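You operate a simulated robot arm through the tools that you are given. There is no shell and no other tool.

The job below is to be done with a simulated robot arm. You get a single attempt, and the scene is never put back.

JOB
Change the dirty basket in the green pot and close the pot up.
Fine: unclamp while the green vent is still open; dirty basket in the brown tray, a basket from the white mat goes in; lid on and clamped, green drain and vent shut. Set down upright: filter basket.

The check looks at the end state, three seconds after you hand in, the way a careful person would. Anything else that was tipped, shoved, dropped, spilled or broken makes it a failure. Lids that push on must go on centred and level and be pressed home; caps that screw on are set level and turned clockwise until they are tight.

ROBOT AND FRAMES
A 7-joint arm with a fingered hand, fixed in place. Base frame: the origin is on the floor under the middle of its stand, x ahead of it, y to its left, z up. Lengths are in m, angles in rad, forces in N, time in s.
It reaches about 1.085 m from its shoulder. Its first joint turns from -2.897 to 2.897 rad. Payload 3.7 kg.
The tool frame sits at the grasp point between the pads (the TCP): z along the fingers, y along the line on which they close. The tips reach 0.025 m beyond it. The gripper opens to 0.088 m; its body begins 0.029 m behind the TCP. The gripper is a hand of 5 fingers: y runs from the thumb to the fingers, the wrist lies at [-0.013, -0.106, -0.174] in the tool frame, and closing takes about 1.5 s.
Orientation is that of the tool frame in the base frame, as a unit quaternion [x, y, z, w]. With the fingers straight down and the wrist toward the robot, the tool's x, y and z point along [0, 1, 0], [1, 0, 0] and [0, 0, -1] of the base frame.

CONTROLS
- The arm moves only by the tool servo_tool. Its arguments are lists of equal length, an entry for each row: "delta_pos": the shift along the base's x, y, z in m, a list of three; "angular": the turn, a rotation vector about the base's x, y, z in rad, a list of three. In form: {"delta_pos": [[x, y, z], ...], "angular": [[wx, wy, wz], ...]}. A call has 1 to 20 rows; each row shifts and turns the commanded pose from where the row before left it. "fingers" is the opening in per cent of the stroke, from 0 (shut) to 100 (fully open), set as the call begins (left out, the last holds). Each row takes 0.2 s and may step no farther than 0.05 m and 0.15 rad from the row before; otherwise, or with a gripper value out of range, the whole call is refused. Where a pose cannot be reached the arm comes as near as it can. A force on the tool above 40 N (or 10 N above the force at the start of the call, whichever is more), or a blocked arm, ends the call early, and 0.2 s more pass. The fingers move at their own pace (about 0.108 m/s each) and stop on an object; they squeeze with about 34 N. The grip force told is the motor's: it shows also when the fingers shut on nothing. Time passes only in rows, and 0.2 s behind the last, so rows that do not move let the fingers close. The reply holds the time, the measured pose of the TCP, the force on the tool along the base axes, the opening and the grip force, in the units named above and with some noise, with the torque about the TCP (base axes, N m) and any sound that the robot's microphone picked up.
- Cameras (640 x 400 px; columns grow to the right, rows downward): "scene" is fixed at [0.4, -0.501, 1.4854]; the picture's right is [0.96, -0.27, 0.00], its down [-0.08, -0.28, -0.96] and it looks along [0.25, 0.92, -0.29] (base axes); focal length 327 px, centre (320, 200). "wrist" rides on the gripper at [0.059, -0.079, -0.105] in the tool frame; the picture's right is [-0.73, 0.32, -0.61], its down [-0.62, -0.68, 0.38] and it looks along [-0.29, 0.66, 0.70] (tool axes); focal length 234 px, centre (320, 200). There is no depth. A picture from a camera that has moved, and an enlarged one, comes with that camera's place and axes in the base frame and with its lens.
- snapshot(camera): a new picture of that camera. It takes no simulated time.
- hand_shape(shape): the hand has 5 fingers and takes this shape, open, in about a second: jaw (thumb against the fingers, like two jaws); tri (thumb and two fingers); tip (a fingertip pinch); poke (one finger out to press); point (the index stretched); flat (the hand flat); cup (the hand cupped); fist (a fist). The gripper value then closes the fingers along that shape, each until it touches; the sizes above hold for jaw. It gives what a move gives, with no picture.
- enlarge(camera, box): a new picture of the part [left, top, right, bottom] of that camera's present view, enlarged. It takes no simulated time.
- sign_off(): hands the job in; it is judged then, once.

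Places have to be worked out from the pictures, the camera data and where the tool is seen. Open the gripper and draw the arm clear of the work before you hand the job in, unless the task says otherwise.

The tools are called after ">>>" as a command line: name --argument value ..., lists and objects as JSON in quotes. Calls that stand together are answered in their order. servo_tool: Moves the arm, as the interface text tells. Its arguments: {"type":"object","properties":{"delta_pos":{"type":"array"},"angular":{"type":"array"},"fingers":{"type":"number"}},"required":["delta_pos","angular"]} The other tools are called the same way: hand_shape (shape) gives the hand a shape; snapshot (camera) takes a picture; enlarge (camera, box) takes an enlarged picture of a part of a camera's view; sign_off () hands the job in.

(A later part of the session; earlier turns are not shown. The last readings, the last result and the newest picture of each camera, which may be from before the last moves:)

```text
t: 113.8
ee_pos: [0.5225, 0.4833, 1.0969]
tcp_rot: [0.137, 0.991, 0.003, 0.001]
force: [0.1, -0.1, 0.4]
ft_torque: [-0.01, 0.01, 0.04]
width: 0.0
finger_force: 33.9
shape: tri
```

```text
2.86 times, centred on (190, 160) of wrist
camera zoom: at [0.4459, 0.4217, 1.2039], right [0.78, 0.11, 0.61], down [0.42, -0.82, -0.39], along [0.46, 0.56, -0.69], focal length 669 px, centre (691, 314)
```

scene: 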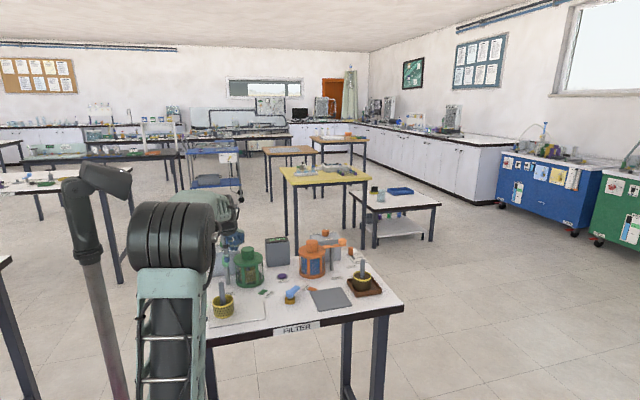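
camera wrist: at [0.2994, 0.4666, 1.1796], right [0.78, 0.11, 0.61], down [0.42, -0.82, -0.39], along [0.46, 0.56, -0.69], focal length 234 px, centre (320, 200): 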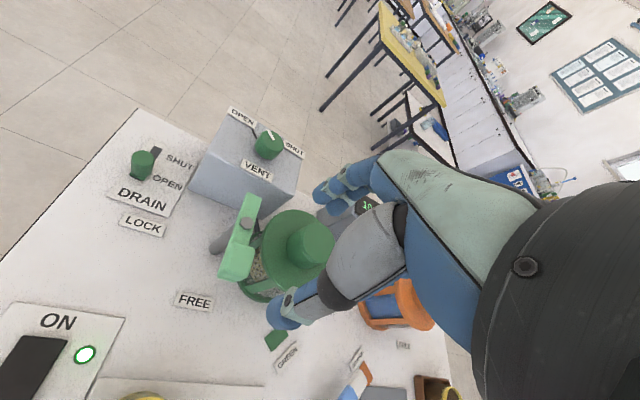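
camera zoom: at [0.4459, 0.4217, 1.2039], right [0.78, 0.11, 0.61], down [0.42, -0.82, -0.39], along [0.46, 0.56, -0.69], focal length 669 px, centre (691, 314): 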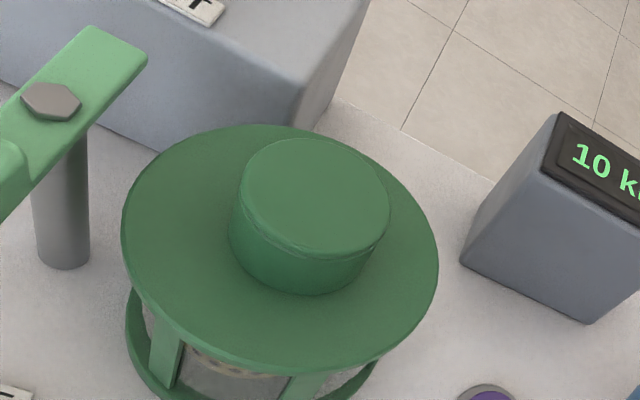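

The lid slid about 3 mm forward under the heavy press. I nudge it back with the thumb as before, aiming for the hand position that matched last time, and I won't press that hard again.

>>> servo_tool --delta_pos '[[0, 0, 0], [0, 0, 0], [-0.026, 0.025, -0.01], [-0.026, 0.025, -0.01], [-0.026, 0.025, -0.01], [0, 0, -0.02], [0, 0, -0.02], [0, 0, -0.02], [0, 0, -0.015], [0, 0, 0]]' --angular '[[0, 0, 0], [0, 0, 0], [0, 0, 0], [0, 0, 0], [0, 0, 0], [0, 0, 0], [0, 0, 0], [0, 0, 0], [0, 0, 0], [0, 0, 0]]' --fingers 80

>>> enlarge --camera "scene" --box '[224, 240, 280, 275]'

```text
t: 116.0
ee_pos: [0.4444, 0.559, 0.9938]
tcp_rot: [0.137, 0.991, 0.003, 0.001]
force: [-0.4, 0.0, 0.3]
ft_torque: [-0.02, -0.02, 0.0]
width: 0.0705
finger_force: 0.0
shape: tri
```

```text
11.43 times, centred on (252, 258) of scene
camera zoom: at [0.4, -0.501, 1.4854], right [0.96, -0.27, 0.0], down [-0.08, -0.28, -0.96], along [0.25, 0.92, -0.29], focal length 3736 px, centre (1097, -457)
```

zoom: 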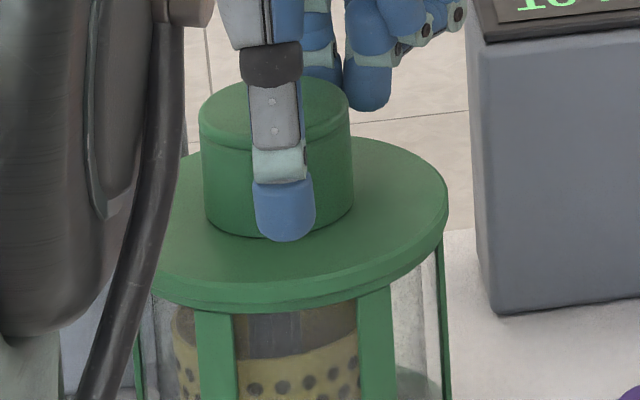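

The thumb is centred in front of the knob. I lower 5 mm and push +y, stopping short first to check.

>>> servo_tool --delta_pos '[[0, 0, -0.005], [0, 0.005, 0], [0, 0.005, 0], [0, 0.004, 0], [0, 0.002, 0], [0, 0.002, 0], [0, 0, 0]]' --angular '[[0, 0, 0], [0, 0, 0], [0, 0, 0], [0, 0, 0], [0, 0, 0], [0, 0, 0], [0, 0, 0]]'

>>> enlarge --camera "scene" --box '[224, 240, 280, 275]'

```text
t: 117.6
ee_pos: [0.4456, 0.5771, 0.9879]
tcp_rot: [0.138, 0.99, 0.004, 0.001]
force: [-0.1, 0.2, 0.8]
ft_torque: [-0.01, -0.01, 0.01]
width: 0.0707
finger_force: 0.1
shape: tri
```

```text
11.43 times, centred on (252, 258) of scene
camera zoom: at [0.4, -0.501, 1.4854], right [0.96, -0.27, 0.0], down [-0.08, -0.28, -0.96], along [0.25, 0.92, -0.29], focal length 3736 px, centre (1097, -457)
```

zoom: 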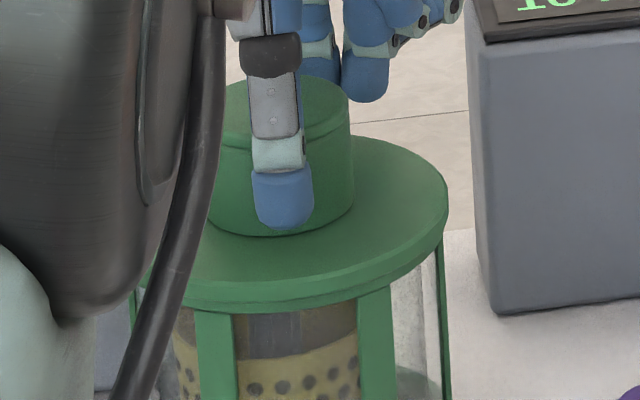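

Just at contact. I push 3 mm more in small steps.

>>> servo_tool --delta_pos '[[0, 0.001, 0], [0, 0.001, 0], [0, 0.001, 0], [0, 0, 0]]' --angular '[[0, 0, 0], [0, 0, 0], [0, 0, 0], [0, 0, 0]]'

>>> enlarge --camera "scene" --box '[224, 240, 280, 275]'

```text
t: 118.6
ee_pos: [0.4473, 0.58, 0.9876]
tcp_rot: [0.137, 0.991, 0.003, 0.0]
force: [0.8, -0.1, -0.6]
ft_torque: [-0.03, 0.01, 0.03]
width: 0.0704
finger_force: 0.2
shape: tri
```

```text
11.43 times, centred on (252, 258) of scene
camera zoom: at [0.4, -0.501, 1.4854], right [0.96, -0.27, 0.0], down [-0.08, -0.28, -0.96], along [0.25, 0.92, -0.29], focal length 3736 px, centre (1097, -457)
```

zoom: 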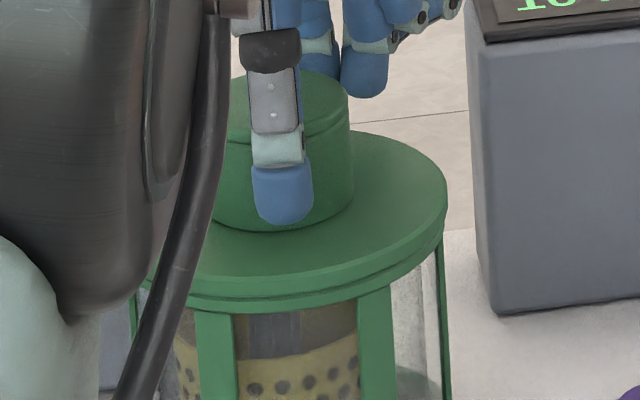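

The lid is back in its original place. I back off, rise, close to a peg and move to the right of the clamp handle.

>>> servo_tool --delta_pos '[[0, -0.006, 0], [0, -0.002, 0.02], [0, 0, 0.03], [0, 0, 0.03]]' --angular '[[0, 0, 0], [0, 0, 0], [0, 0, 0], [0, 0, 0]]'

>>> servo_tool --delta_pos '[[0, 0, 0], [0, 0, 0], [0, 0, 0], [0, 0, 0], [-0.018, -0.021, 0], [-0.018, -0.021, 0], [-0.016, -0.02, 0], [0, 0, 0]]' --angular '[[0, 0, 0], [0, 0, 0], [0, 0, 0], [0, 0, 0], [0, 0, 0], [0, 0, 0], [0, 0, 0], [0, 0, 0]]' --fingers 0

>>> enlarge --camera "scene" --box '[215, 225, 285, 285]'

>>> enlarge --camera "wrist" --box '[180, 150, 400, 370]'

```text
t: 119.6
ee_pos: [0.4454, 0.5716, 1.0688]
tcp_rot: [0.137, 0.991, 0.002, 0.0]
force: [-0.5, -0.7, -0.4]
ft_torque: [0.0, -0.03, 0.02]
width: 0.0706
finger_force: 0.1
shape: tri
```

```text
t: 121.4
ee_pos: [0.3949, 0.5112, 1.0697]
tcp_rot: [0.137, 0.991, 0.004, 0.002]
force: [0.2, 0.3, 0.1]
ft_torque: [0.02, 0.0, 0.03]
width: 0.0002
finger_force: 34.1
shape: tri
```

```text
6.67 times, centred on (250, 255) of scene
camera zoom: at [0.4, -0.501, 1.4854], right [0.96, -0.27, 0.0], down [-0.08, -0.28, -0.96], along [0.25, 0.92, -0.29], focal length 2179 px, centre (787, -167)
```

zoom: 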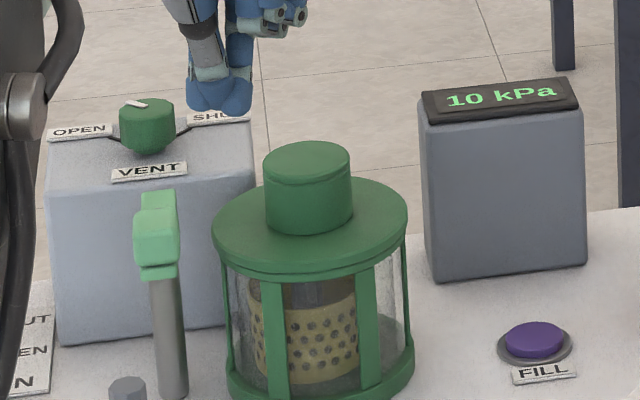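

```text
1.82 times, centred on (290, 260) of wrist
camera zoom: at [0.3161, 0.4494, 1.1759], right [0.78, 0.11, 0.61], down [0.42, -0.82, -0.39], along [0.46, 0.56, -0.69], focal length 426 px, centre (374, 91)
```

zoom: 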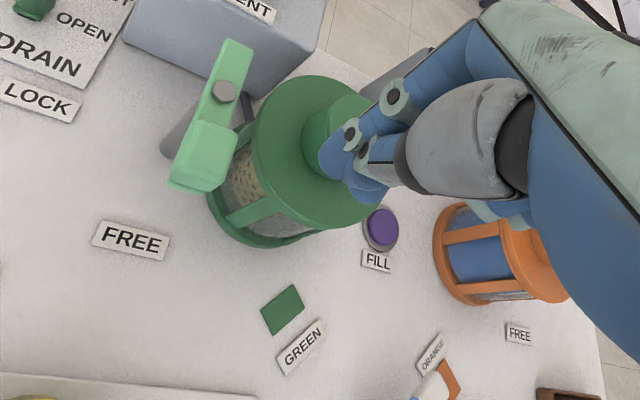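

The lid looks properly seated and the vent is still open. I descend to the right of the handle at z≈0.987.

>>> servo_tool --delta_pos '[[0, 0, -0.02], [0, 0, -0.02], [0, 0, -0.02], [0, 0, -0.015], [0, 0, -0.007], [0, 0, 0]]' --angular '[[0, 0, 0], [0, 0, 0], [0, 0, 0], [0, 0, 0], [0, 0, 0], [0, 0, 0]]'

>>> enlarge --camera "scene" --box '[215, 225, 285, 285]'

>>> enlarge --camera "wrist" --box '[180, 150, 400, 370]'

```text
t: 122.8
ee_pos: [0.3953, 0.5099, 0.9864]
tcp_rot: [0.138, 0.99, 0.002, 0.001]
force: [-0.3, 0.0, -0.1]
ft_torque: [-0.01, 0.0, -0.02]
width: 0.0
finger_force: 34.1
shape: tri
```

```text
6.67 times, centred on (250, 255) of scene
camera zoom: at [0.4, -0.501, 1.4854], right [0.96, -0.27, 0.0], down [-0.08, -0.28, -0.96], along [0.25, 0.92, -0.29], focal length 2179 px, centre (787, -167)
```

zoom: 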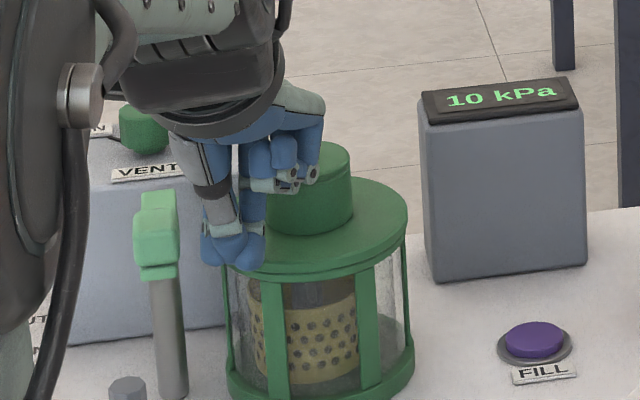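

```text
1.82 times, centred on (290, 260) of wrist
camera zoom: at [0.3165, 0.4487, 1.0928], right [0.79, 0.11, 0.61], down [0.42, -0.82, -0.39], along [0.46, 0.56, -0.69], focal length 426 px, centre (374, 91)
```

zoom: 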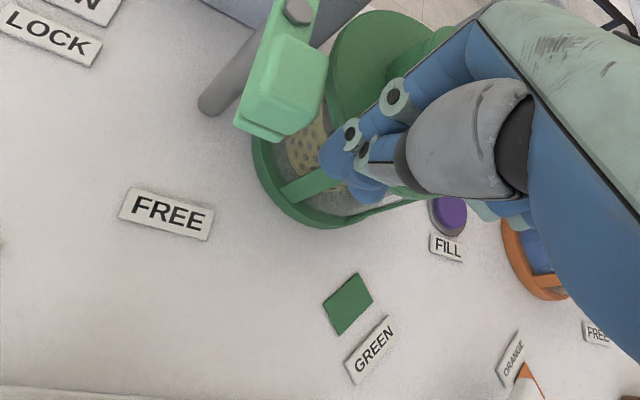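

The peg is about 1 cm right of the handle with no contact. I push the handle along its arc back toward LOCK, first half.

>>> servo_tool --delta_pos '[[-0.005, 0.002, 0], [-0.005, 0.002, 0], [-0.007, -0.002, 0], [-0.007, -0.002, 0], [-0.0075, -0.001, 0], [-0.0075, -0.001, 0], [-0.0075, 0.0005, 0], [-0.0075, 0.0005, 0]]' --angular '[[0, 0, 0], [0, 0, 0], [0, 0, 0], [0, 0, 0], [0, 0, 0], [0, 0, 0], [0, 0, 0], [0, 0, 0]]'

>>> enlarge --camera "scene" --box '[205, 225, 275, 285]'

>>> enlarge --camera "wrist" --box '[180, 150, 400, 370]'

```text
t: 124.6
ee_pos: [0.34, 0.5077, 0.9851]
tcp_rot: [0.137, 0.991, 0.004, 0.0]
force: [0.3, 0.3, 0.0]
ft_torque: [-0.01, 0.05, -0.02]
width: 0.0
finger_force: 34.4
shape: tri
```

```text
6.67 times, centred on (240, 255) of scene
camera zoom: at [0.4, -0.501, 1.4854], right [0.96, -0.27, 0.0], down [-0.08, -0.28, -0.96], along [0.25, 0.92, -0.29], focal length 2179 px, centre (853, -167)
```

zoom: 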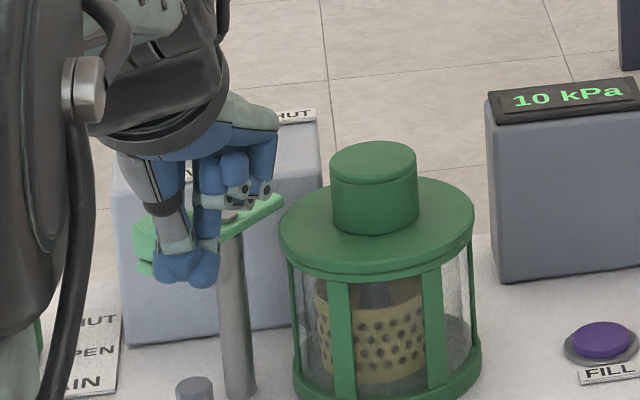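

```text
1.82 times, centred on (290, 260) of wrist
camera zoom: at [0.2624, 0.4471, 1.0918], right [0.79, 0.11, 0.61], down [0.42, -0.82, -0.39], along [0.46, 0.56, -0.69], focal length 426 px, centre (374, 91)
```

zoom: 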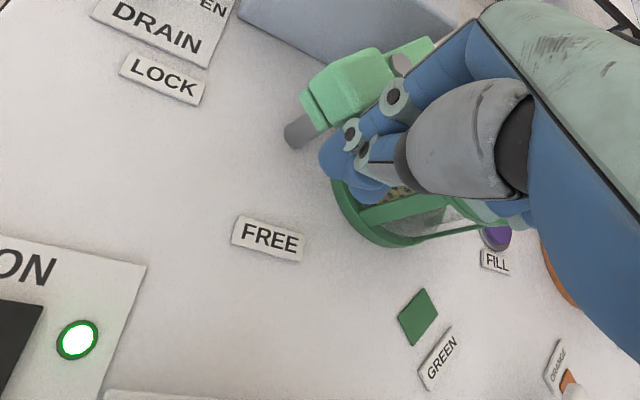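

The clamp is swinging back smoothly and the nose is about to come over the lid. I continue along the arc to LOCK.

>>> servo_tool --delta_pos '[[-0.007, 0.003, 0], [-0.007, 0.003, 0], [-0.006, 0.0045, 0], [-0.0065, 0.0045, 0], [-0.005, 0.006, 0], [-0.0045, 0.006, 0]]' --angular '[[0, 0, 0], [0, 0, 0], [0, 0, 0], [0, 0, 0], [0, 0, 0], [0, 0, 0]]'

>>> enlarge --camera "scene" --box '[205, 225, 275, 285]'

>>> enlarge --camera "wrist" --box '[180, 150, 400, 370]'

```text
t: 126.0
ee_pos: [0.3033, 0.5365, 0.9853]
tcp_rot: [0.137, 0.991, 0.003, 0.001]
force: [-0.2, 0.3, -0.7]
ft_torque: [-0.01, 0.02, -0.02]
width: 0.0
finger_force: 34.2
shape: tri
```

```text
6.67 times, centred on (240, 255) of scene
camera zoom: at [0.4, -0.501, 1.4854], right [0.96, -0.27, 0.0], down [-0.08, -0.28, -0.96], along [0.25, 0.92, -0.29], focal length 2179 px, centre (853, -167)
```

zoom: 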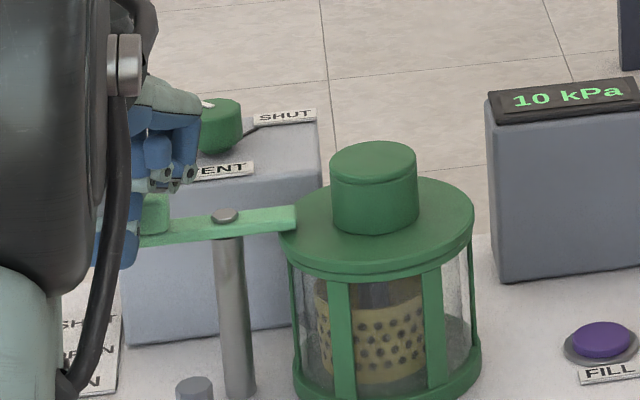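

```text
1.82 times, centred on (290, 260) of wrist
camera zoom: at [0.2263, 0.475, 1.0922], right [0.78, 0.11, 0.61], down [0.42, -0.82, -0.39], along [0.46, 0.56, -0.69], focal length 426 px, centre (374, 91)
```

zoom: 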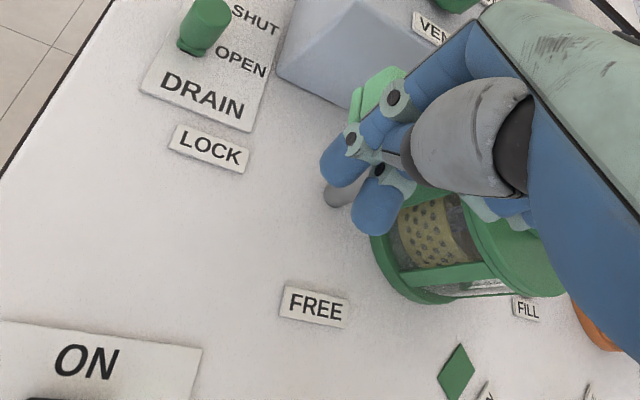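

The nose lies over the lid edge again, nearly in its original direction. I push a few millimetres more to feel for the end stop.

>>> servo_tool --delta_pos '[[-0.001, 0.002, 0], [-0.001, 0.002, 0], [0, 0.002, 0], [0, 0, 0]]' --angular '[[0, 0, 0], [0, 0, 0], [0, 0, 0], [0, 0, 0]]'

>>> enlarge --camera "scene" --box '[205, 225, 275, 285]'

>>> enlarge --camera "wrist" --box '[230, 150, 390, 290]'

```text
t: 127.0
ee_pos: [0.302, 0.5402, 0.9867]
tcp_rot: [0.138, 0.99, 0.004, 0.001]
force: [1.3, -15.6, 4.6]
ft_torque: [-0.12, -0.04, -0.12]
width: 0.0
finger_force: 34.2
shape: tri
```

```text
6.67 times, centred on (240, 255) of scene
camera zoom: at [0.4, -0.501, 1.4854], right [0.96, -0.27, 0.0], down [-0.08, -0.28, -0.96], along [0.25, 0.92, -0.29], focal length 2179 px, centre (853, -167)
```

zoom: 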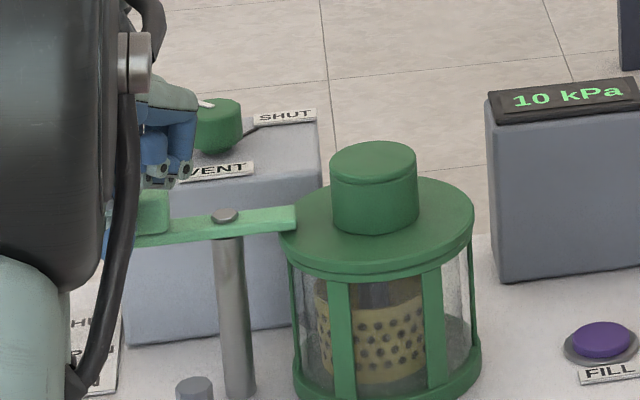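

```text
2.86 times, centred on (310, 220) of wrist
camera zoom: at [0.2243, 0.4802, 1.0923], right [0.78, 0.11, 0.61], down [0.42, -0.82, -0.39], along [0.46, 0.56, -0.69], focal length 669 px, centre (349, 143)
```

zoom: 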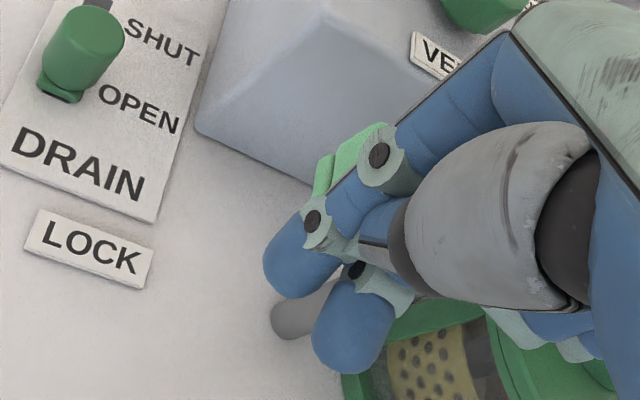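

There's a clear stop, with 15 N resisting at LOCK, so the lid is clamped. I back off and rise, then turn the hand so the wrist points to the robot for the drain slider, which keeps the curled fingers away from the vent box.

>>> servo_tool --delta_pos '[[0, -0.008, 0], [-0.005, -0.008, 0.01], [-0.01, 0, 0.03], [-0.01, 0, 0.04], [-0.01, 0, 0.04]]' --angular '[[0, 0, 0], [0, 0, 0], [0, 0, 0], [0, 0, 0], [0, 0, 0]]'

>>> servo_tool --delta_pos '[[0, 0.003, 0], [0, 0.003, 0], [0, 0.003, 0], [0, 0.003, 0], [-0.003, 0.003, 0], [-0.003, 0.003, 0], [-0.003, 0.003, 0], [-0.003, 0.003, 0], [-0.003, 0.003, 0], [0, 0, 0]]' --angular '[[0, 0, -0.144], [0, 0, -0.144], [0, 0, -0.144], [0, 0, -0.144], [0, 0, -0.144], [0, 0, -0.144], [0, 0, -0.144], [0, 0, -0.144], [0, 0, -0.144], [0, 0, 0]]'

>>> snapshot --camera "wrist"

>>> snapshot --camera "scene"

>>> enlarge --camera "scene" --box '[170, 215, 280, 295]'

```text
t: 128.2
ee_pos: [0.2665, 0.5265, 1.1033]
tcp_rot: [0.137, 0.991, 0.002, 0.0]
force: [0.2, -0.3, 0.3]
ft_torque: [0.04, -0.03, 0.02]
width: 0.0
finger_force: 34.8
shape: tri
```

```text
t: 130.4
ee_pos: [0.251, 0.5518, 1.1059]
tcp_rot: [0.708, 0.707, 0.002, 0.002]
force: [-0.4, -0.5, 0.8]
ft_torque: [-0.04, -0.02, 0.01]
width: 0.0
finger_force: 34.4
shape: tri
```

```text
taken
camera wrist: at [0.1734, 0.6106, 1.2123], right [0.32, -0.73, 0.61], down [-0.68, -0.62, -0.39], along [0.66, -0.29, -0.69], focal length 234 px, centre (320, 200)
```

wrist: 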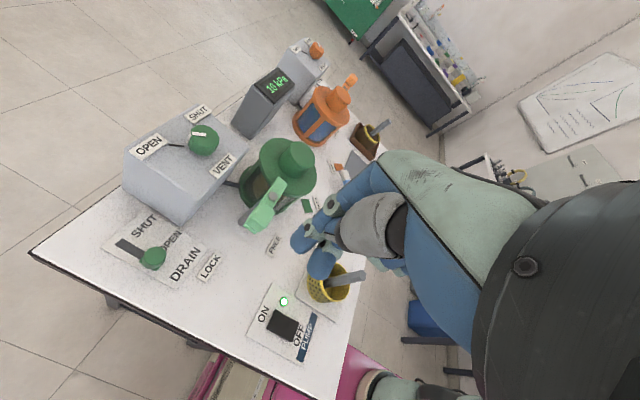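

```text
taken
```

scene: 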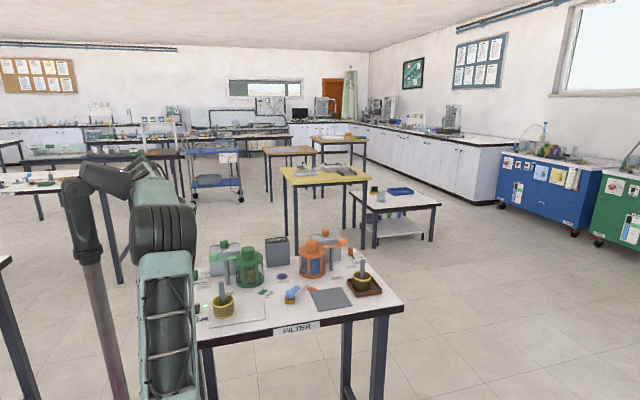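

```text
5.00 times, centred on (225, 255) of scene
camera zoom: at [0.4, -0.501, 1.4854], right [0.96, -0.27, 0.0], down [-0.08, -0.28, -0.96], along [0.25, 0.92, -0.29], focal length 1634 px, centre (795, -75)
```

zoom: 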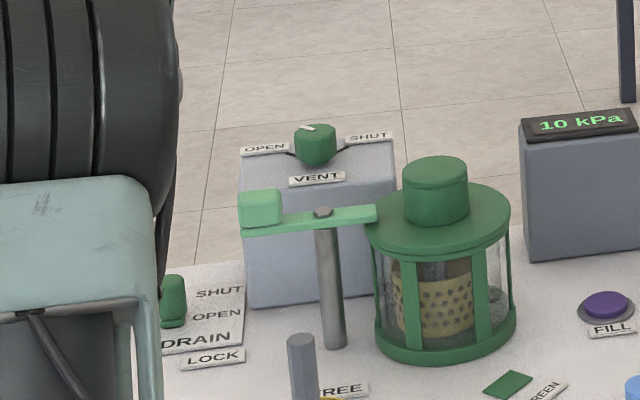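

The clamp lies as it did at the start. Now I enlarge the wrist view of the drain slider.

>>> enlarge --camera "wrist" --box '[90, 190, 250, 300]'

>>> enlarge --camera "wrist" --box '[110, 90, 250, 190]'

```text
3.64 times, centred on (170, 245) of wrist
camera zoom: at [0.1734, 0.6106, 1.2123], right [0.32, -0.73, 0.61], down [-0.68, -0.62, -0.39], along [0.66, -0.29, -0.69], focal length 852 px, centre (866, 36)
```

zoom: 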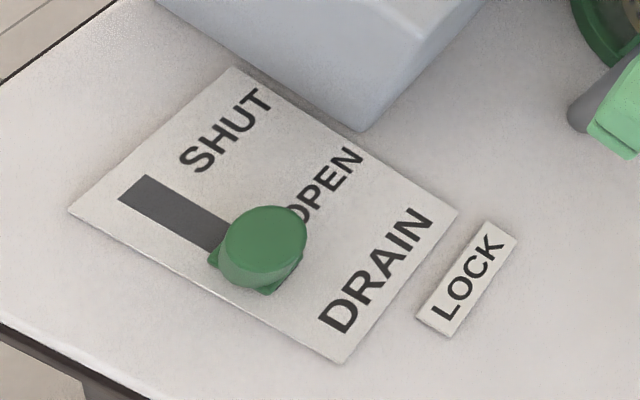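

```text
4.00 times, centred on (180, 140) of wrist
camera zoom: at [0.1734, 0.6106, 1.2123], right [0.32, -0.73, 0.61], down [-0.68, -0.62, -0.39], along [0.66, -0.29, -0.69], focal length 937 px, centre (880, 440)
```

zoom: 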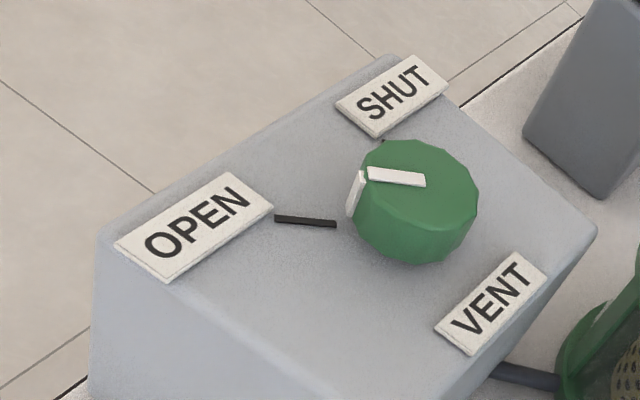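

Drain slider: I judge its knob at about (0.246, 0.622), with the slot running toward +y to SHUT. I move the peg in front of it, first to mid-height.

>>> servo_tool --delta_pos '[[-0.003, 0.012, -0.03], [-0.003, 0.012, -0.03], [0, 0, -0.03], [0, 0, -0.03], [0, 0, -0.02], [0, 0, 0]]' --angular '[[0, 0, 0], [0, 0, 0], [0, 0, 0], [0, 0, 0], [0, 0, 0], [0, 0, 0]]'

>>> snapshot --camera "wrist"

>>> enlarge --camera "wrist" --box '[100, 150, 400, 340]'

>>> enlarge --camera "scene" --box '[170, 215, 280, 295]'

```text
t: 131.8
ee_pos: [0.2473, 0.5771, 0.9637]
tcp_rot: [0.708, 0.707, 0.002, 0.003]
force: [0.2, -0.3, 0.4]
ft_torque: [-0.01, 0.0, -0.01]
width: 0.0001
finger_force: 33.4
shape: tri
```

```text
taken
camera wrist: at [0.1681, 0.634, 1.0706], right [0.32, -0.73, 0.61], down [-0.68, -0.62, -0.39], along [0.66, -0.29, -0.69], focal length 234 px, centre (320, 200)
```

wrist: 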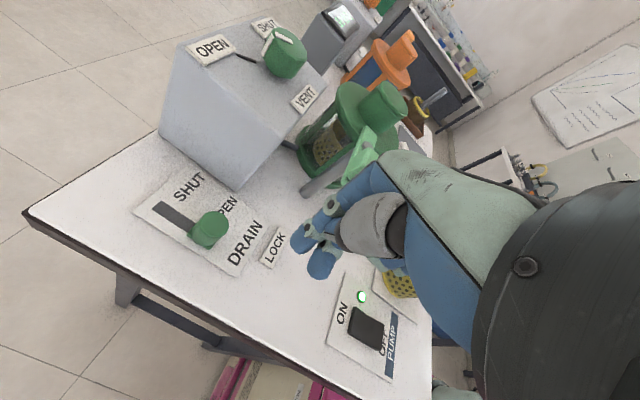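

```text
2.11 times, centred on (250, 245) of wrist
camera zoom: at [0.1681, 0.634, 1.0706], right [0.32, -0.73, 0.61], down [-0.68, -0.62, -0.39], along [0.66, -0.29, -0.69], focal length 493 px, centre (467, 105)
```

zoom: 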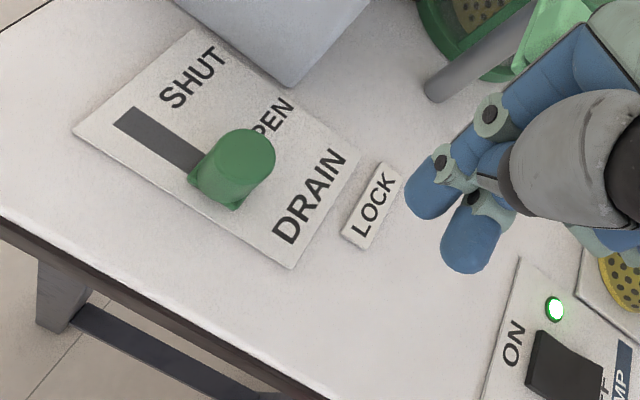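

```text
5.00 times, centred on (225, 255) of scene
camera zoom: at [0.4, -0.501, 1.4854], right [0.96, -0.27, 0.0], down [-0.08, -0.28, -0.96], along [0.25, 0.92, -0.29], focal length 1634 px, centre (795, -75)
```

zoom: 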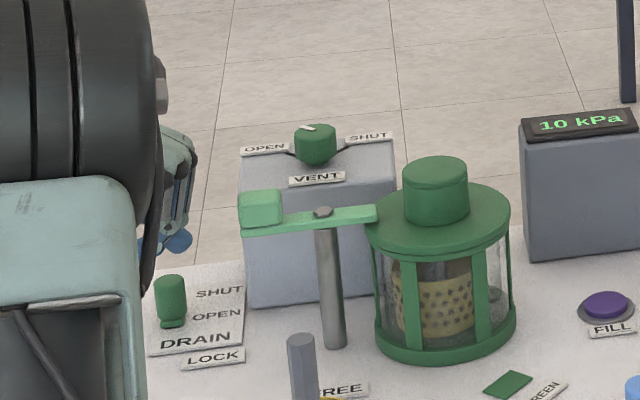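

The path in front of the slider is clear. I descend to z≈0.903, leaving the fingertips about 1 cm above the table.

>>> servo_tool --delta_pos '[[-0.001, 0, -0.02], [-0.001, 0, -0.02], [0, 0, -0.012], [0, 0, -0.007], [0, 0, 0]]' --angular '[[0, 0, 0], [0, 0, 0], [0, 0, 0], [0, 0, 0], [0, 0, 0]]'

>>> enlarge --camera "wrist" --box '[150, 150, 400, 320]'

>>> enlarge --camera "scene" --box '[170, 245, 250, 305]'

```text
t: 133.0
ee_pos: [0.2444, 0.5772, 0.9064]
tcp_rot: [0.707, 0.707, 0.002, 0.002]
force: [-0.5, -0.2, 0.8]
ft_torque: [-0.01, 0.02, -0.02]
width: 0.0
finger_force: 33.6
shape: tri
```

```text
2.35 times, centred on (275, 235) of wrist
camera zoom: at [0.1656, 0.6344, 1.0127], right [0.32, -0.73, 0.61], down [-0.68, -0.62, -0.39], along [0.66, -0.29, -0.69], focal length 551 px, centre (426, 118)
```

zoom: 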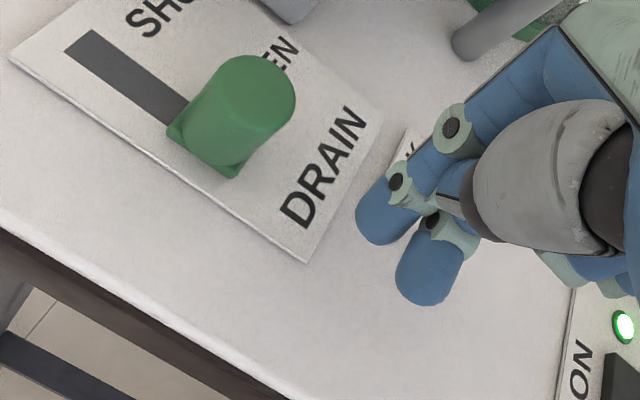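

```text
6.67 times, centred on (210, 275) of scene
camera zoom: at [0.4, -0.501, 1.4854], right [0.96, -0.27, 0.0], down [-0.08, -0.28, -0.96], along [0.25, 0.92, -0.29], focal length 2179 px, centre (1053, -300)
```

zoom: 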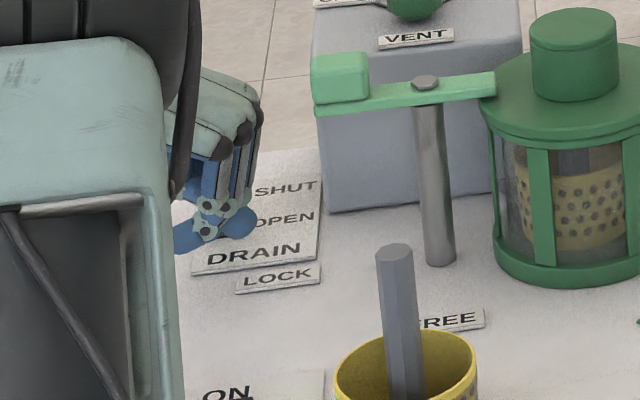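

The index finger lines up with the slider along +y. I advance toward it and look for contact.

>>> servo_tool --delta_pos '[[0, 0.008, -0.001], [0, 0.008, -0.001], [0, 0.006, 0], [0, 0.004, 0]]' --angular '[[0, 0, 0], [0, 0, 0], [0, 0, 0], [0, 0, 0]]'

>>> enlarge --camera "wrist" --box '[150, 150, 400, 320]'

```text
t: 134.0
ee_pos: [0.2444, 0.6026, 0.9041]
tcp_rot: [0.707, 0.707, 0.001, 0.004]
force: [-0.4, 0.1, -0.2]
ft_torque: [-0.01, 0.02, 0.01]
width: 0.0
finger_force: 33.8
shape: tri
```

```text
2.35 times, centred on (275, 235) of wrist
camera zoom: at [0.1656, 0.6612, 1.0106], right [0.32, -0.73, 0.61], down [-0.68, -0.62, -0.39], along [0.66, -0.29, -0.69], focal length 551 px, centre (426, 118)
```

zoom: 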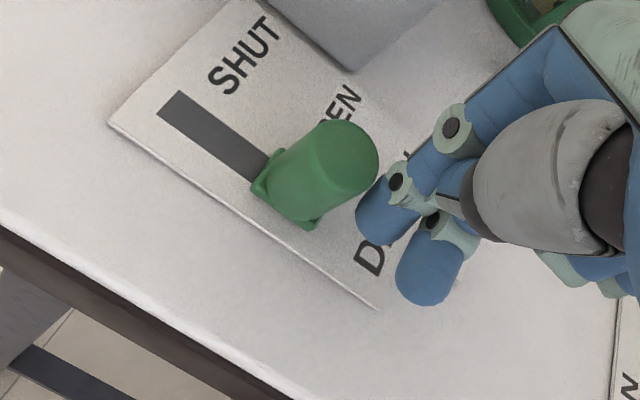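

Contact is imminent. I push the slider along its slot toward SHUT.

>>> servo_tool --delta_pos '[[0, 0.004, 0], [0, 0.004, 0], [0, 0.004, 0], [0, 0.004, 0], [0, 0, 0]]' --angular '[[0, 0, 0], [0, 0, 0], [0, 0, 0], [0, 0, 0], [0, 0, 0]]'

>>> enlarge --camera "wrist" --box '[150, 150, 400, 320]'

```text
t: 135.2
ee_pos: [0.2451, 0.6201, 0.9048]
tcp_rot: [0.706, 0.708, 0.002, 0.003]
force: [-0.7, -0.4, 0.6]
ft_torque: [0.04, 0.02, 0.0]
width: 0.0
finger_force: 34.3
shape: tri
```

```text
2.35 times, centred on (275, 235) of wrist
camera zoom: at [0.1655, 0.6771, 1.0109], right [0.32, -0.73, 0.61], down [-0.68, -0.62, -0.39], along [0.66, -0.29, -0.69], focal length 551 px, centre (426, 118)
```

zoom: 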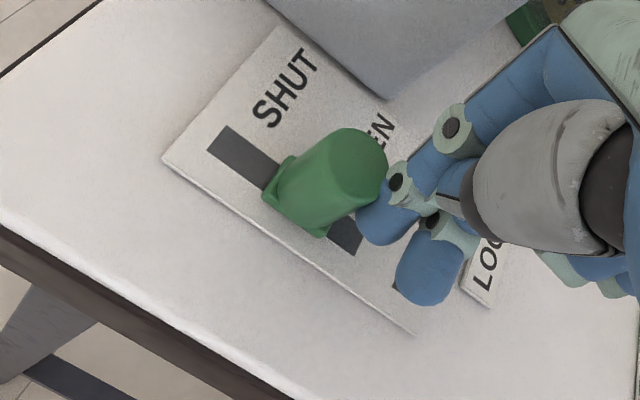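

The slider is moving freely and is about halfway. I continue until it stops at SHUT.

>>> servo_tool --delta_pos '[[0, 0.004, 0], [0, 0.004, 0], [0, 0.004, 0], [0, 0.003, 0], [0, 0, 0]]' --angular '[[0, 0, 0], [0, 0, 0], [0, 0, 0], [0, 0, 0], [0, 0, 0]]'

>>> enlarge --camera "wrist" --box '[150, 150, 400, 320]'

```text
t: 136.4
ee_pos: [0.2443, 0.6342, 0.904]
tcp_rot: [0.707, 0.707, 0.002, 0.003]
force: [0.2, -0.7, -0.7]
ft_torque: [0.03, 0.03, 0.0]
width: 0.0
finger_force: 34.4
shape: tri
```

```text
2.35 times, centred on (275, 235) of wrist
camera zoom: at [0.1648, 0.6921, 1.0107], right [0.32, -0.73, 0.61], down [-0.68, -0.62, -0.39], along [0.66, -0.29, -0.69], focal length 551 px, centre (426, 118)
```

zoom: 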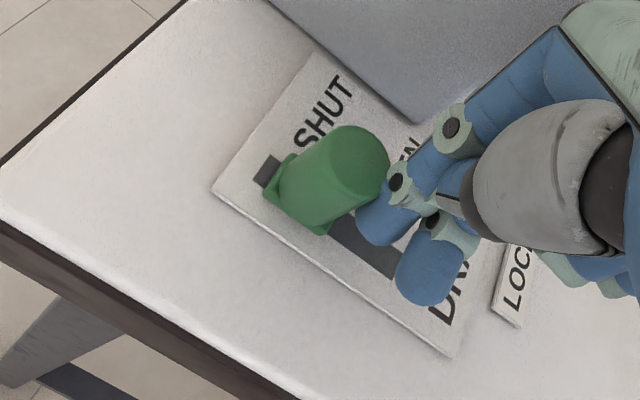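

About 7 mm of slot remains, so I keep pushing gently.

>>> servo_tool --delta_pos '[[0, 0.003, 0], [0, 0.003, 0], [0, 0.002, 0], [0, 0, 0]]' --angular '[[0, 0, 0], [0, 0, 0], [0, 0, 0], [0, 0, 0]]'

>>> enlarge --camera "wrist" --box '[150, 150, 400, 320]'

```text
t: 137.4
ee_pos: [0.2444, 0.6427, 0.9049]
tcp_rot: [0.708, 0.707, 0.002, 0.003]
force: [0.3, -1.1, 1.1]
ft_torque: [0.04, 0.03, -0.01]
width: 0.0
finger_force: 34.0
shape: tri
```

```text
2.35 times, centred on (275, 235) of wrist
camera zoom: at [0.1655, 0.7, 1.0107], right [0.32, -0.73, 0.61], down [-0.68, -0.62, -0.39], along [0.66, -0.29, -0.69], focal length 551 px, centre (426, 118)
```

zoom: 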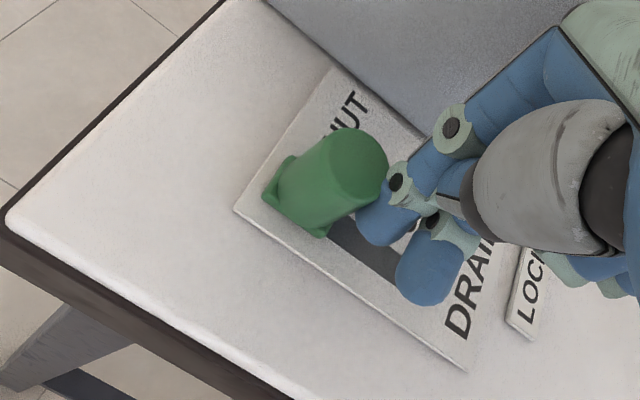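

The slot's far end is covered now. I push a little more to confirm the stop.

>>> servo_tool --delta_pos '[[0, 0.002, 0], [0, 0.002, 0], [0, 0, 0]]' --angular '[[0, 0, 0], [0, 0, 0], [0, 0, 0]]'

>>> enlarge --camera "wrist" --box '[150, 150, 400, 320]'

```text
t: 138.2
ee_pos: [0.2447, 0.6449, 0.9049]
tcp_rot: [0.708, 0.706, 0.002, 0.003]
force: [6.4, -25.2, 3.2]
ft_torque: [-0.18, -0.08, -0.07]
width: 0.0
finger_force: 33.6
shape: tri
```

```text
2.35 times, centred on (275, 235) of wrist
camera zoom: at [0.1657, 0.7026, 1.0114], right [0.32, -0.73, 0.61], down [-0.68, -0.62, -0.39], along [0.66, -0.29, -0.69], focal length 551 px, centre (426, 118)
```

zoom: 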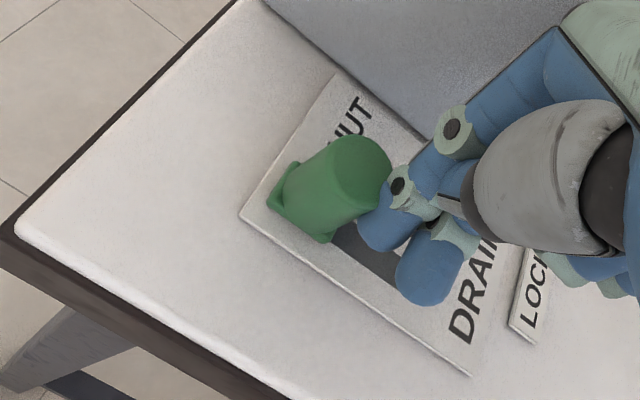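

There's a firm stop at 25 N, so the green drain is shut. I back off, rise, and go to view the drain and vent knob from above.

>>> servo_tool --delta_pos '[[0, -0.008, 0], [0, -0.01, 0], [-0.005, -0.005, 0.02], [0, 0, 0.04], [0, 0, 0.04], [0, 0, 0.04], [0, 0, 0.04], [0, 0, 0.02]]' --angular '[[0, 0, 0], [0, 0, 0], [0, 0, 0], [0, 0, 0], [0, 0, 0], [0, 0, 0], [0, 0, 0], [0, 0, 0]]'

>>> snapshot --camera "wrist"

>>> enlarge --camera "wrist" --box '[100, 100, 300, 280]'

>>> enlarge --camera "scene" --box '[180, 225, 270, 295]'

```text
t: 140.0
ee_pos: [0.2375, 0.6224, 1.1037]
tcp_rot: [0.707, 0.707, 0.001, 0.003]
force: [0.0, 0.4, 0.7]
ft_torque: [0.0, -0.01, 0.02]
width: 0.0001
finger_force: 33.4
shape: tri
```

```text
taken
camera wrist: at [0.1593, 0.6806, 1.2098], right [0.32, -0.73, 0.61], down [-0.68, -0.62, -0.39], along [0.66, -0.29, -0.69], focal length 234 px, centre (320, 200)
```

wrist: 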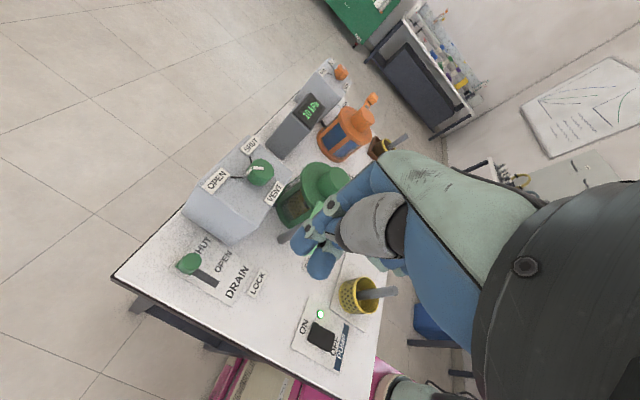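

```text
2.22 times, centred on (200, 190) of wrist
camera zoom: at [0.1593, 0.6806, 1.2098], right [0.32, -0.73, 0.61], down [-0.68, -0.62, -0.39], along [0.66, -0.29, -0.69], focal length 520 px, centre (587, 222)
```

zoom: 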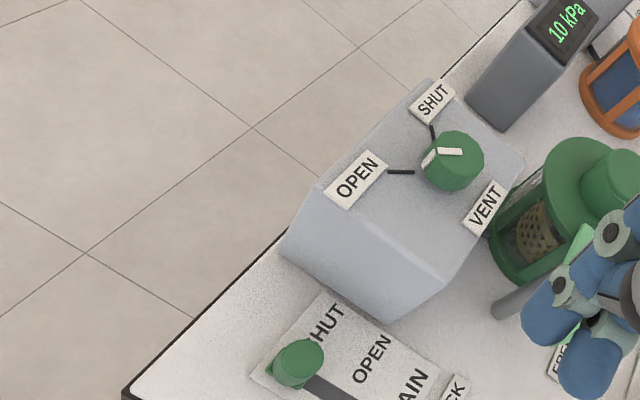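

```text
5.71 times, centred on (225, 260) of scene
camera zoom: at [0.4, -0.501, 1.4854], right [0.96, -0.27, 0.0], down [-0.08, -0.28, -0.96], along [0.25, 0.92, -0.29], focal length 1868 px, centre (863, -143)
```

zoom: 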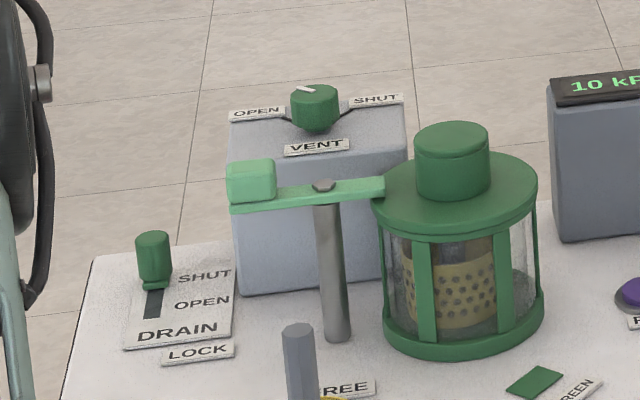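

The drain slider sits at SHUT, matching the orange one. The vent knob I place at about (0.356, 0.661) with its top near z 0.990. I turn the hand back and approach above it with the fingers partly open.

>>> servo_tool --delta_pos '[[0.0129, 0.001, 0], [0.0129, 0.001, 0], [0.0129, 0.001, 0], [0.0129, 0.001, 0], [0.0129, 0.001, 0], [0.0129, 0.001, 0], [0.0129, 0.001, 0], [0.0129, 0.001, 0], [0.0129, 0.001, 0], [0, 0, 0]]' --angular '[[0, 0, 0.144], [0, 0, 0.144], [0, 0, 0.144], [0, 0, 0.144], [0, 0, 0.144], [0, 0, 0.144], [0, 0, 0.144], [0, 0, 0.144], [0, 0, 0.144], [0, 0, 0]]' --fingers 60

>>> enlarge --camera "wrist" --box '[180, 150, 400, 330]'

>>> enlarge --camera "scene" --box '[195, 200, 265, 270]'

```text
t: 142.2
ee_pos: [0.3552, 0.6323, 1.1047]
tcp_rot: [0.136, 0.991, 0.004, 0.001]
force: [0.0, 0.4, 0.0]
ft_torque: [0.0, -0.01, -0.02]
width: 0.0525
finger_force: 0.1
shape: tri
```

```text
2.22 times, centred on (290, 240) of wrist
camera zoom: at [0.2775, 0.5707, 1.2107], right [0.78, 0.11, 0.61], down [0.42, -0.82, -0.39], along [0.46, 0.56, -0.69], focal length 520 px, centre (387, 111)
```

zoom: 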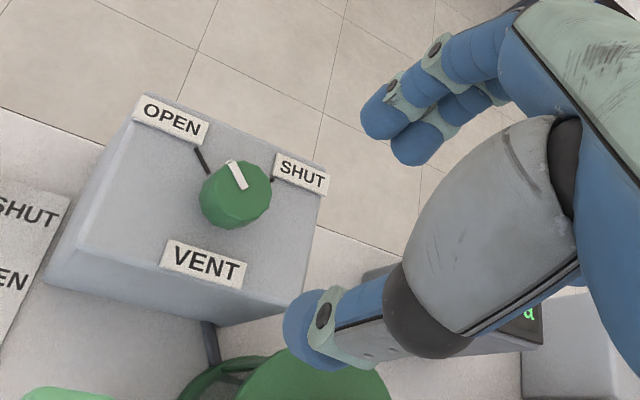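

```text
5.71 times, centred on (230, 235) of scene
camera zoom: at [0.4, -0.501, 1.4854], right [0.96, -0.27, 0.0], down [-0.08, -0.28, -0.96], along [0.25, 0.92, -0.29], focal length 1868 px, centre (834, 0)
```

zoom: 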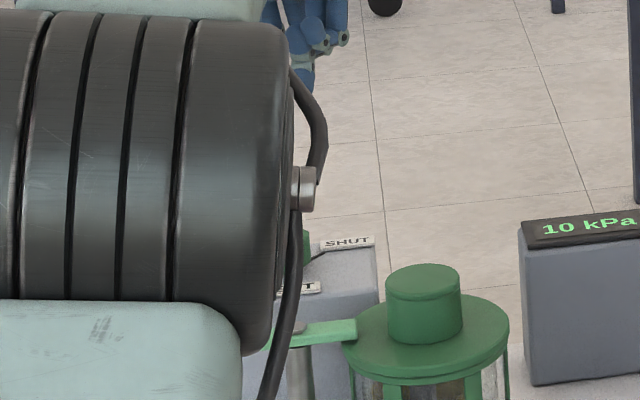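

From the wrist view the knob lies slightly left of and beyond the fingers' current place. I move over it and lower to just above the knob.

>>> servo_tool --delta_pos '[[-0.001, 0.017, -0.02], [-0.001, 0.017, -0.02], [0, 0, -0.02], [0, 0, -0.015], [0, 0, 0]]' --angular '[[0, 0, 0], [0, 0, 0], [0, 0, 0], [0, 0, 0], [0, 0, 0]]'

>>> enlarge --camera "wrist" --box '[200, 160, 400, 340]'

>>> enlarge --camera "scene" --box '[205, 210, 255, 260]'

```text
t: 143.4
ee_pos: [0.3533, 0.6673, 1.0299]
tcp_rot: [0.137, 0.991, 0.004, 0.0]
force: [0.0, 0.5, -0.8]
ft_torque: [0.03, -0.02, -0.01]
width: 0.0523
finger_force: 0.2
shape: tri
```

```text
2.22 times, centred on (300, 250) of wrist
camera zoom: at [0.2757, 0.6051, 1.1367], right [0.78, 0.11, 0.61], down [0.42, -0.82, -0.39], along [0.46, 0.56, -0.69], focal length 520 px, centre (364, 89)
```

zoom: 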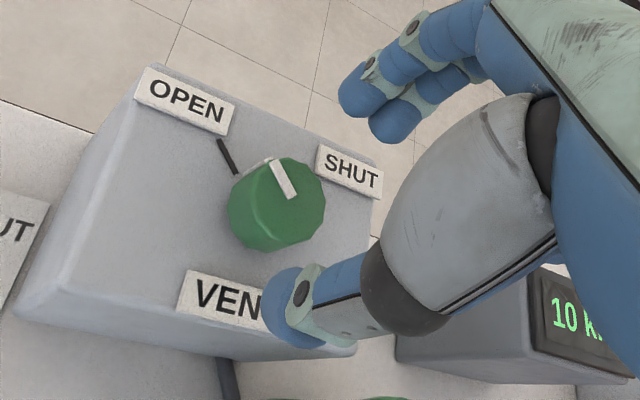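

```text
8.00 times, centred on (230, 235) of scene
camera zoom: at [0.4, -0.501, 1.4854], right [0.96, -0.27, 0.0], down [-0.08, -0.28, -0.96], along [0.25, 0.92, -0.29], focal length 2615 px, centre (1040, -80)
```

zoom: 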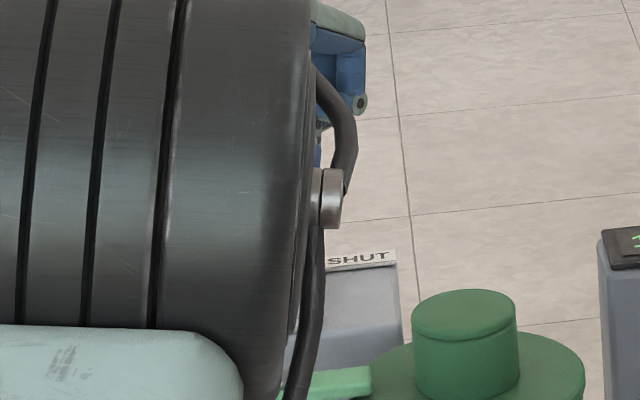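

The knob lies between thumb and fingers. I shift slightly and descend to z≈0.997, keeping the tips above the labels.

>>> servo_tool --delta_pos '[[-0.002, 0.002, -0.01], [0, 0, -0.01], [0, 0, -0.008], [0, 0, -0.005], [0, 0, 0]]' --angular '[[0, 0, 0], [0, 0, 0], [0, 0, 0], [0, 0, 0], [0, 0, 0]]'

>>> enlarge --camera "wrist" --box '[200, 160, 400, 340]'

```text
t: 144.6
ee_pos: [0.3522, 0.6688, 0.9961]
tcp_rot: [0.137, 0.991, 0.004, 0.0]
force: [0.4, -0.3, -0.7]
ft_torque: [-0.01, 0.03, 0.0]
width: 0.0527
finger_force: 0.1
shape: tri
```

```text
2.22 times, centred on (300, 250) of wrist
camera zoom: at [0.2738, 0.6065, 1.1034], right [0.78, 0.11, 0.61], down [0.42, -0.82, -0.39], along [0.46, 0.56, -0.69], focal length 520 px, centre (364, 89)
```

zoom: 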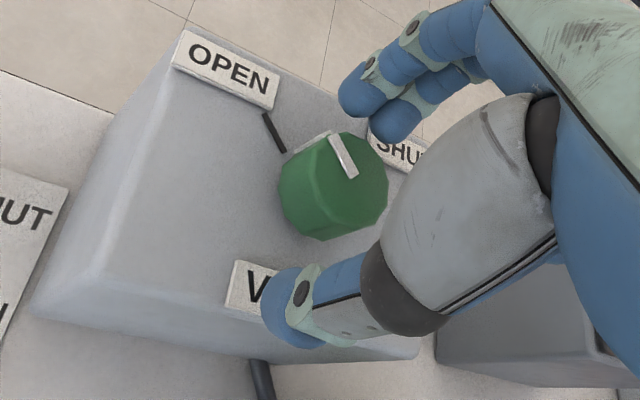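

The knob sits well between the digits. I close on it.

>>> servo_tool --delta_pos '[[0, 0, 0], [0, 0, 0], [0, 0, 0], [0, 0, 0], [0, 0, 0], [0, 0, 0]]' --angular '[[0, 0, 0], [0, 0, 0], [0, 0, 0], [0, 0, 0], [0, 0, 0], [0, 0, 0]]' --fingers 0

>>> enlarge --camera "wrist" --box '[200, 160, 400, 340]'

```text
t: 146.0
ee_pos: [0.3512, 0.6677, 0.9964]
tcp_rot: [0.138, 0.99, 0.003, 0.0]
force: [-1.9, 0.0, -2.1]
ft_torque: [-0.03, 0.02, 0.03]
width: 0.0225
finger_force: 33.9
shape: tri
```

```text
2.22 times, centred on (300, 250) of wrist
camera zoom: at [0.2737, 0.6066, 1.1034], right [0.78, 0.11, 0.61], down [0.42, -0.82, -0.39], along [0.46, 0.56, -0.69], focal length 520 px, centre (364, 89)
```

zoom: 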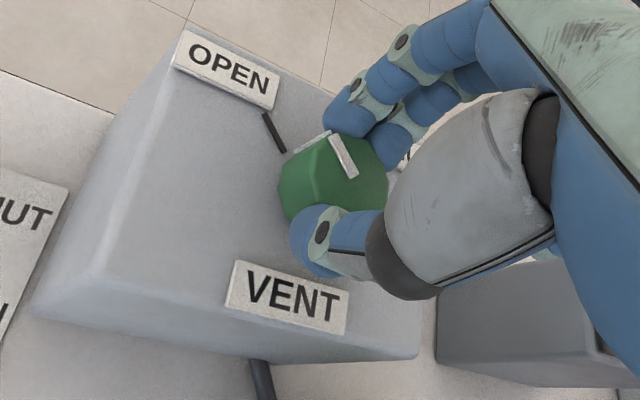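

The grip on the vent knob is good, with under 3 N sideways. I turn it clockwise toward SHUT about the knob's own axis, first a quarter of the way.

>>> servo_tool --delta_pos '[[0.0008, 0.0003, 0], [0.0008, 0.0003, 0], [0.0008, 0.0003, 0]]' --angular '[[0, 0, -0.1425], [0, 0, -0.1425], [0, 0, -0.1425]]'

>>> enlarge --camera "wrist" --box '[200, 160, 400, 340]'

>>> enlarge --camera "scene" --box '[195, 215, 265, 285]'

```text
t: 146.8
ee_pos: [0.3528, 0.6691, 0.9972]
tcp_rot: [0.344, 0.939, 0.003, 0.002]
force: [-9.3, -1.2, -1.6]
ft_torque: [-0.06, 0.23, 0.06]
width: 0.0222
finger_force: 34.0
shape: tri
```

```text
2.22 times, centred on (300, 250) of wrist
camera zoom: at [0.2563, 0.6453, 1.1034], right [0.76, -0.23, 0.61], down [0.04, -0.92, -0.39], along [0.65, 0.32, -0.69], focal length 520 px, centre (364, 89)
```

zoom: 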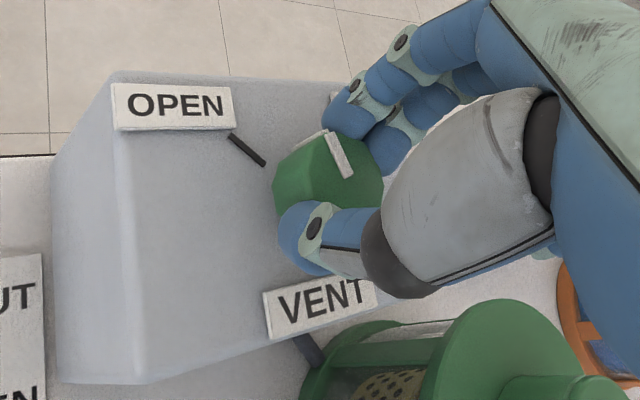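

```text
5.71 times, centred on (230, 250) of scene
camera zoom: at [0.4, -0.501, 1.4854], right [0.96, -0.27, 0.0], down [-0.08, -0.28, -0.96], along [0.25, 0.92, -0.29], focal length 1868 px, centre (834, -86)
```

zoom: 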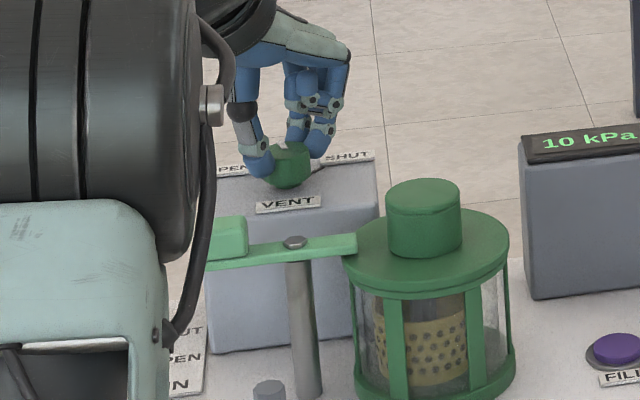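

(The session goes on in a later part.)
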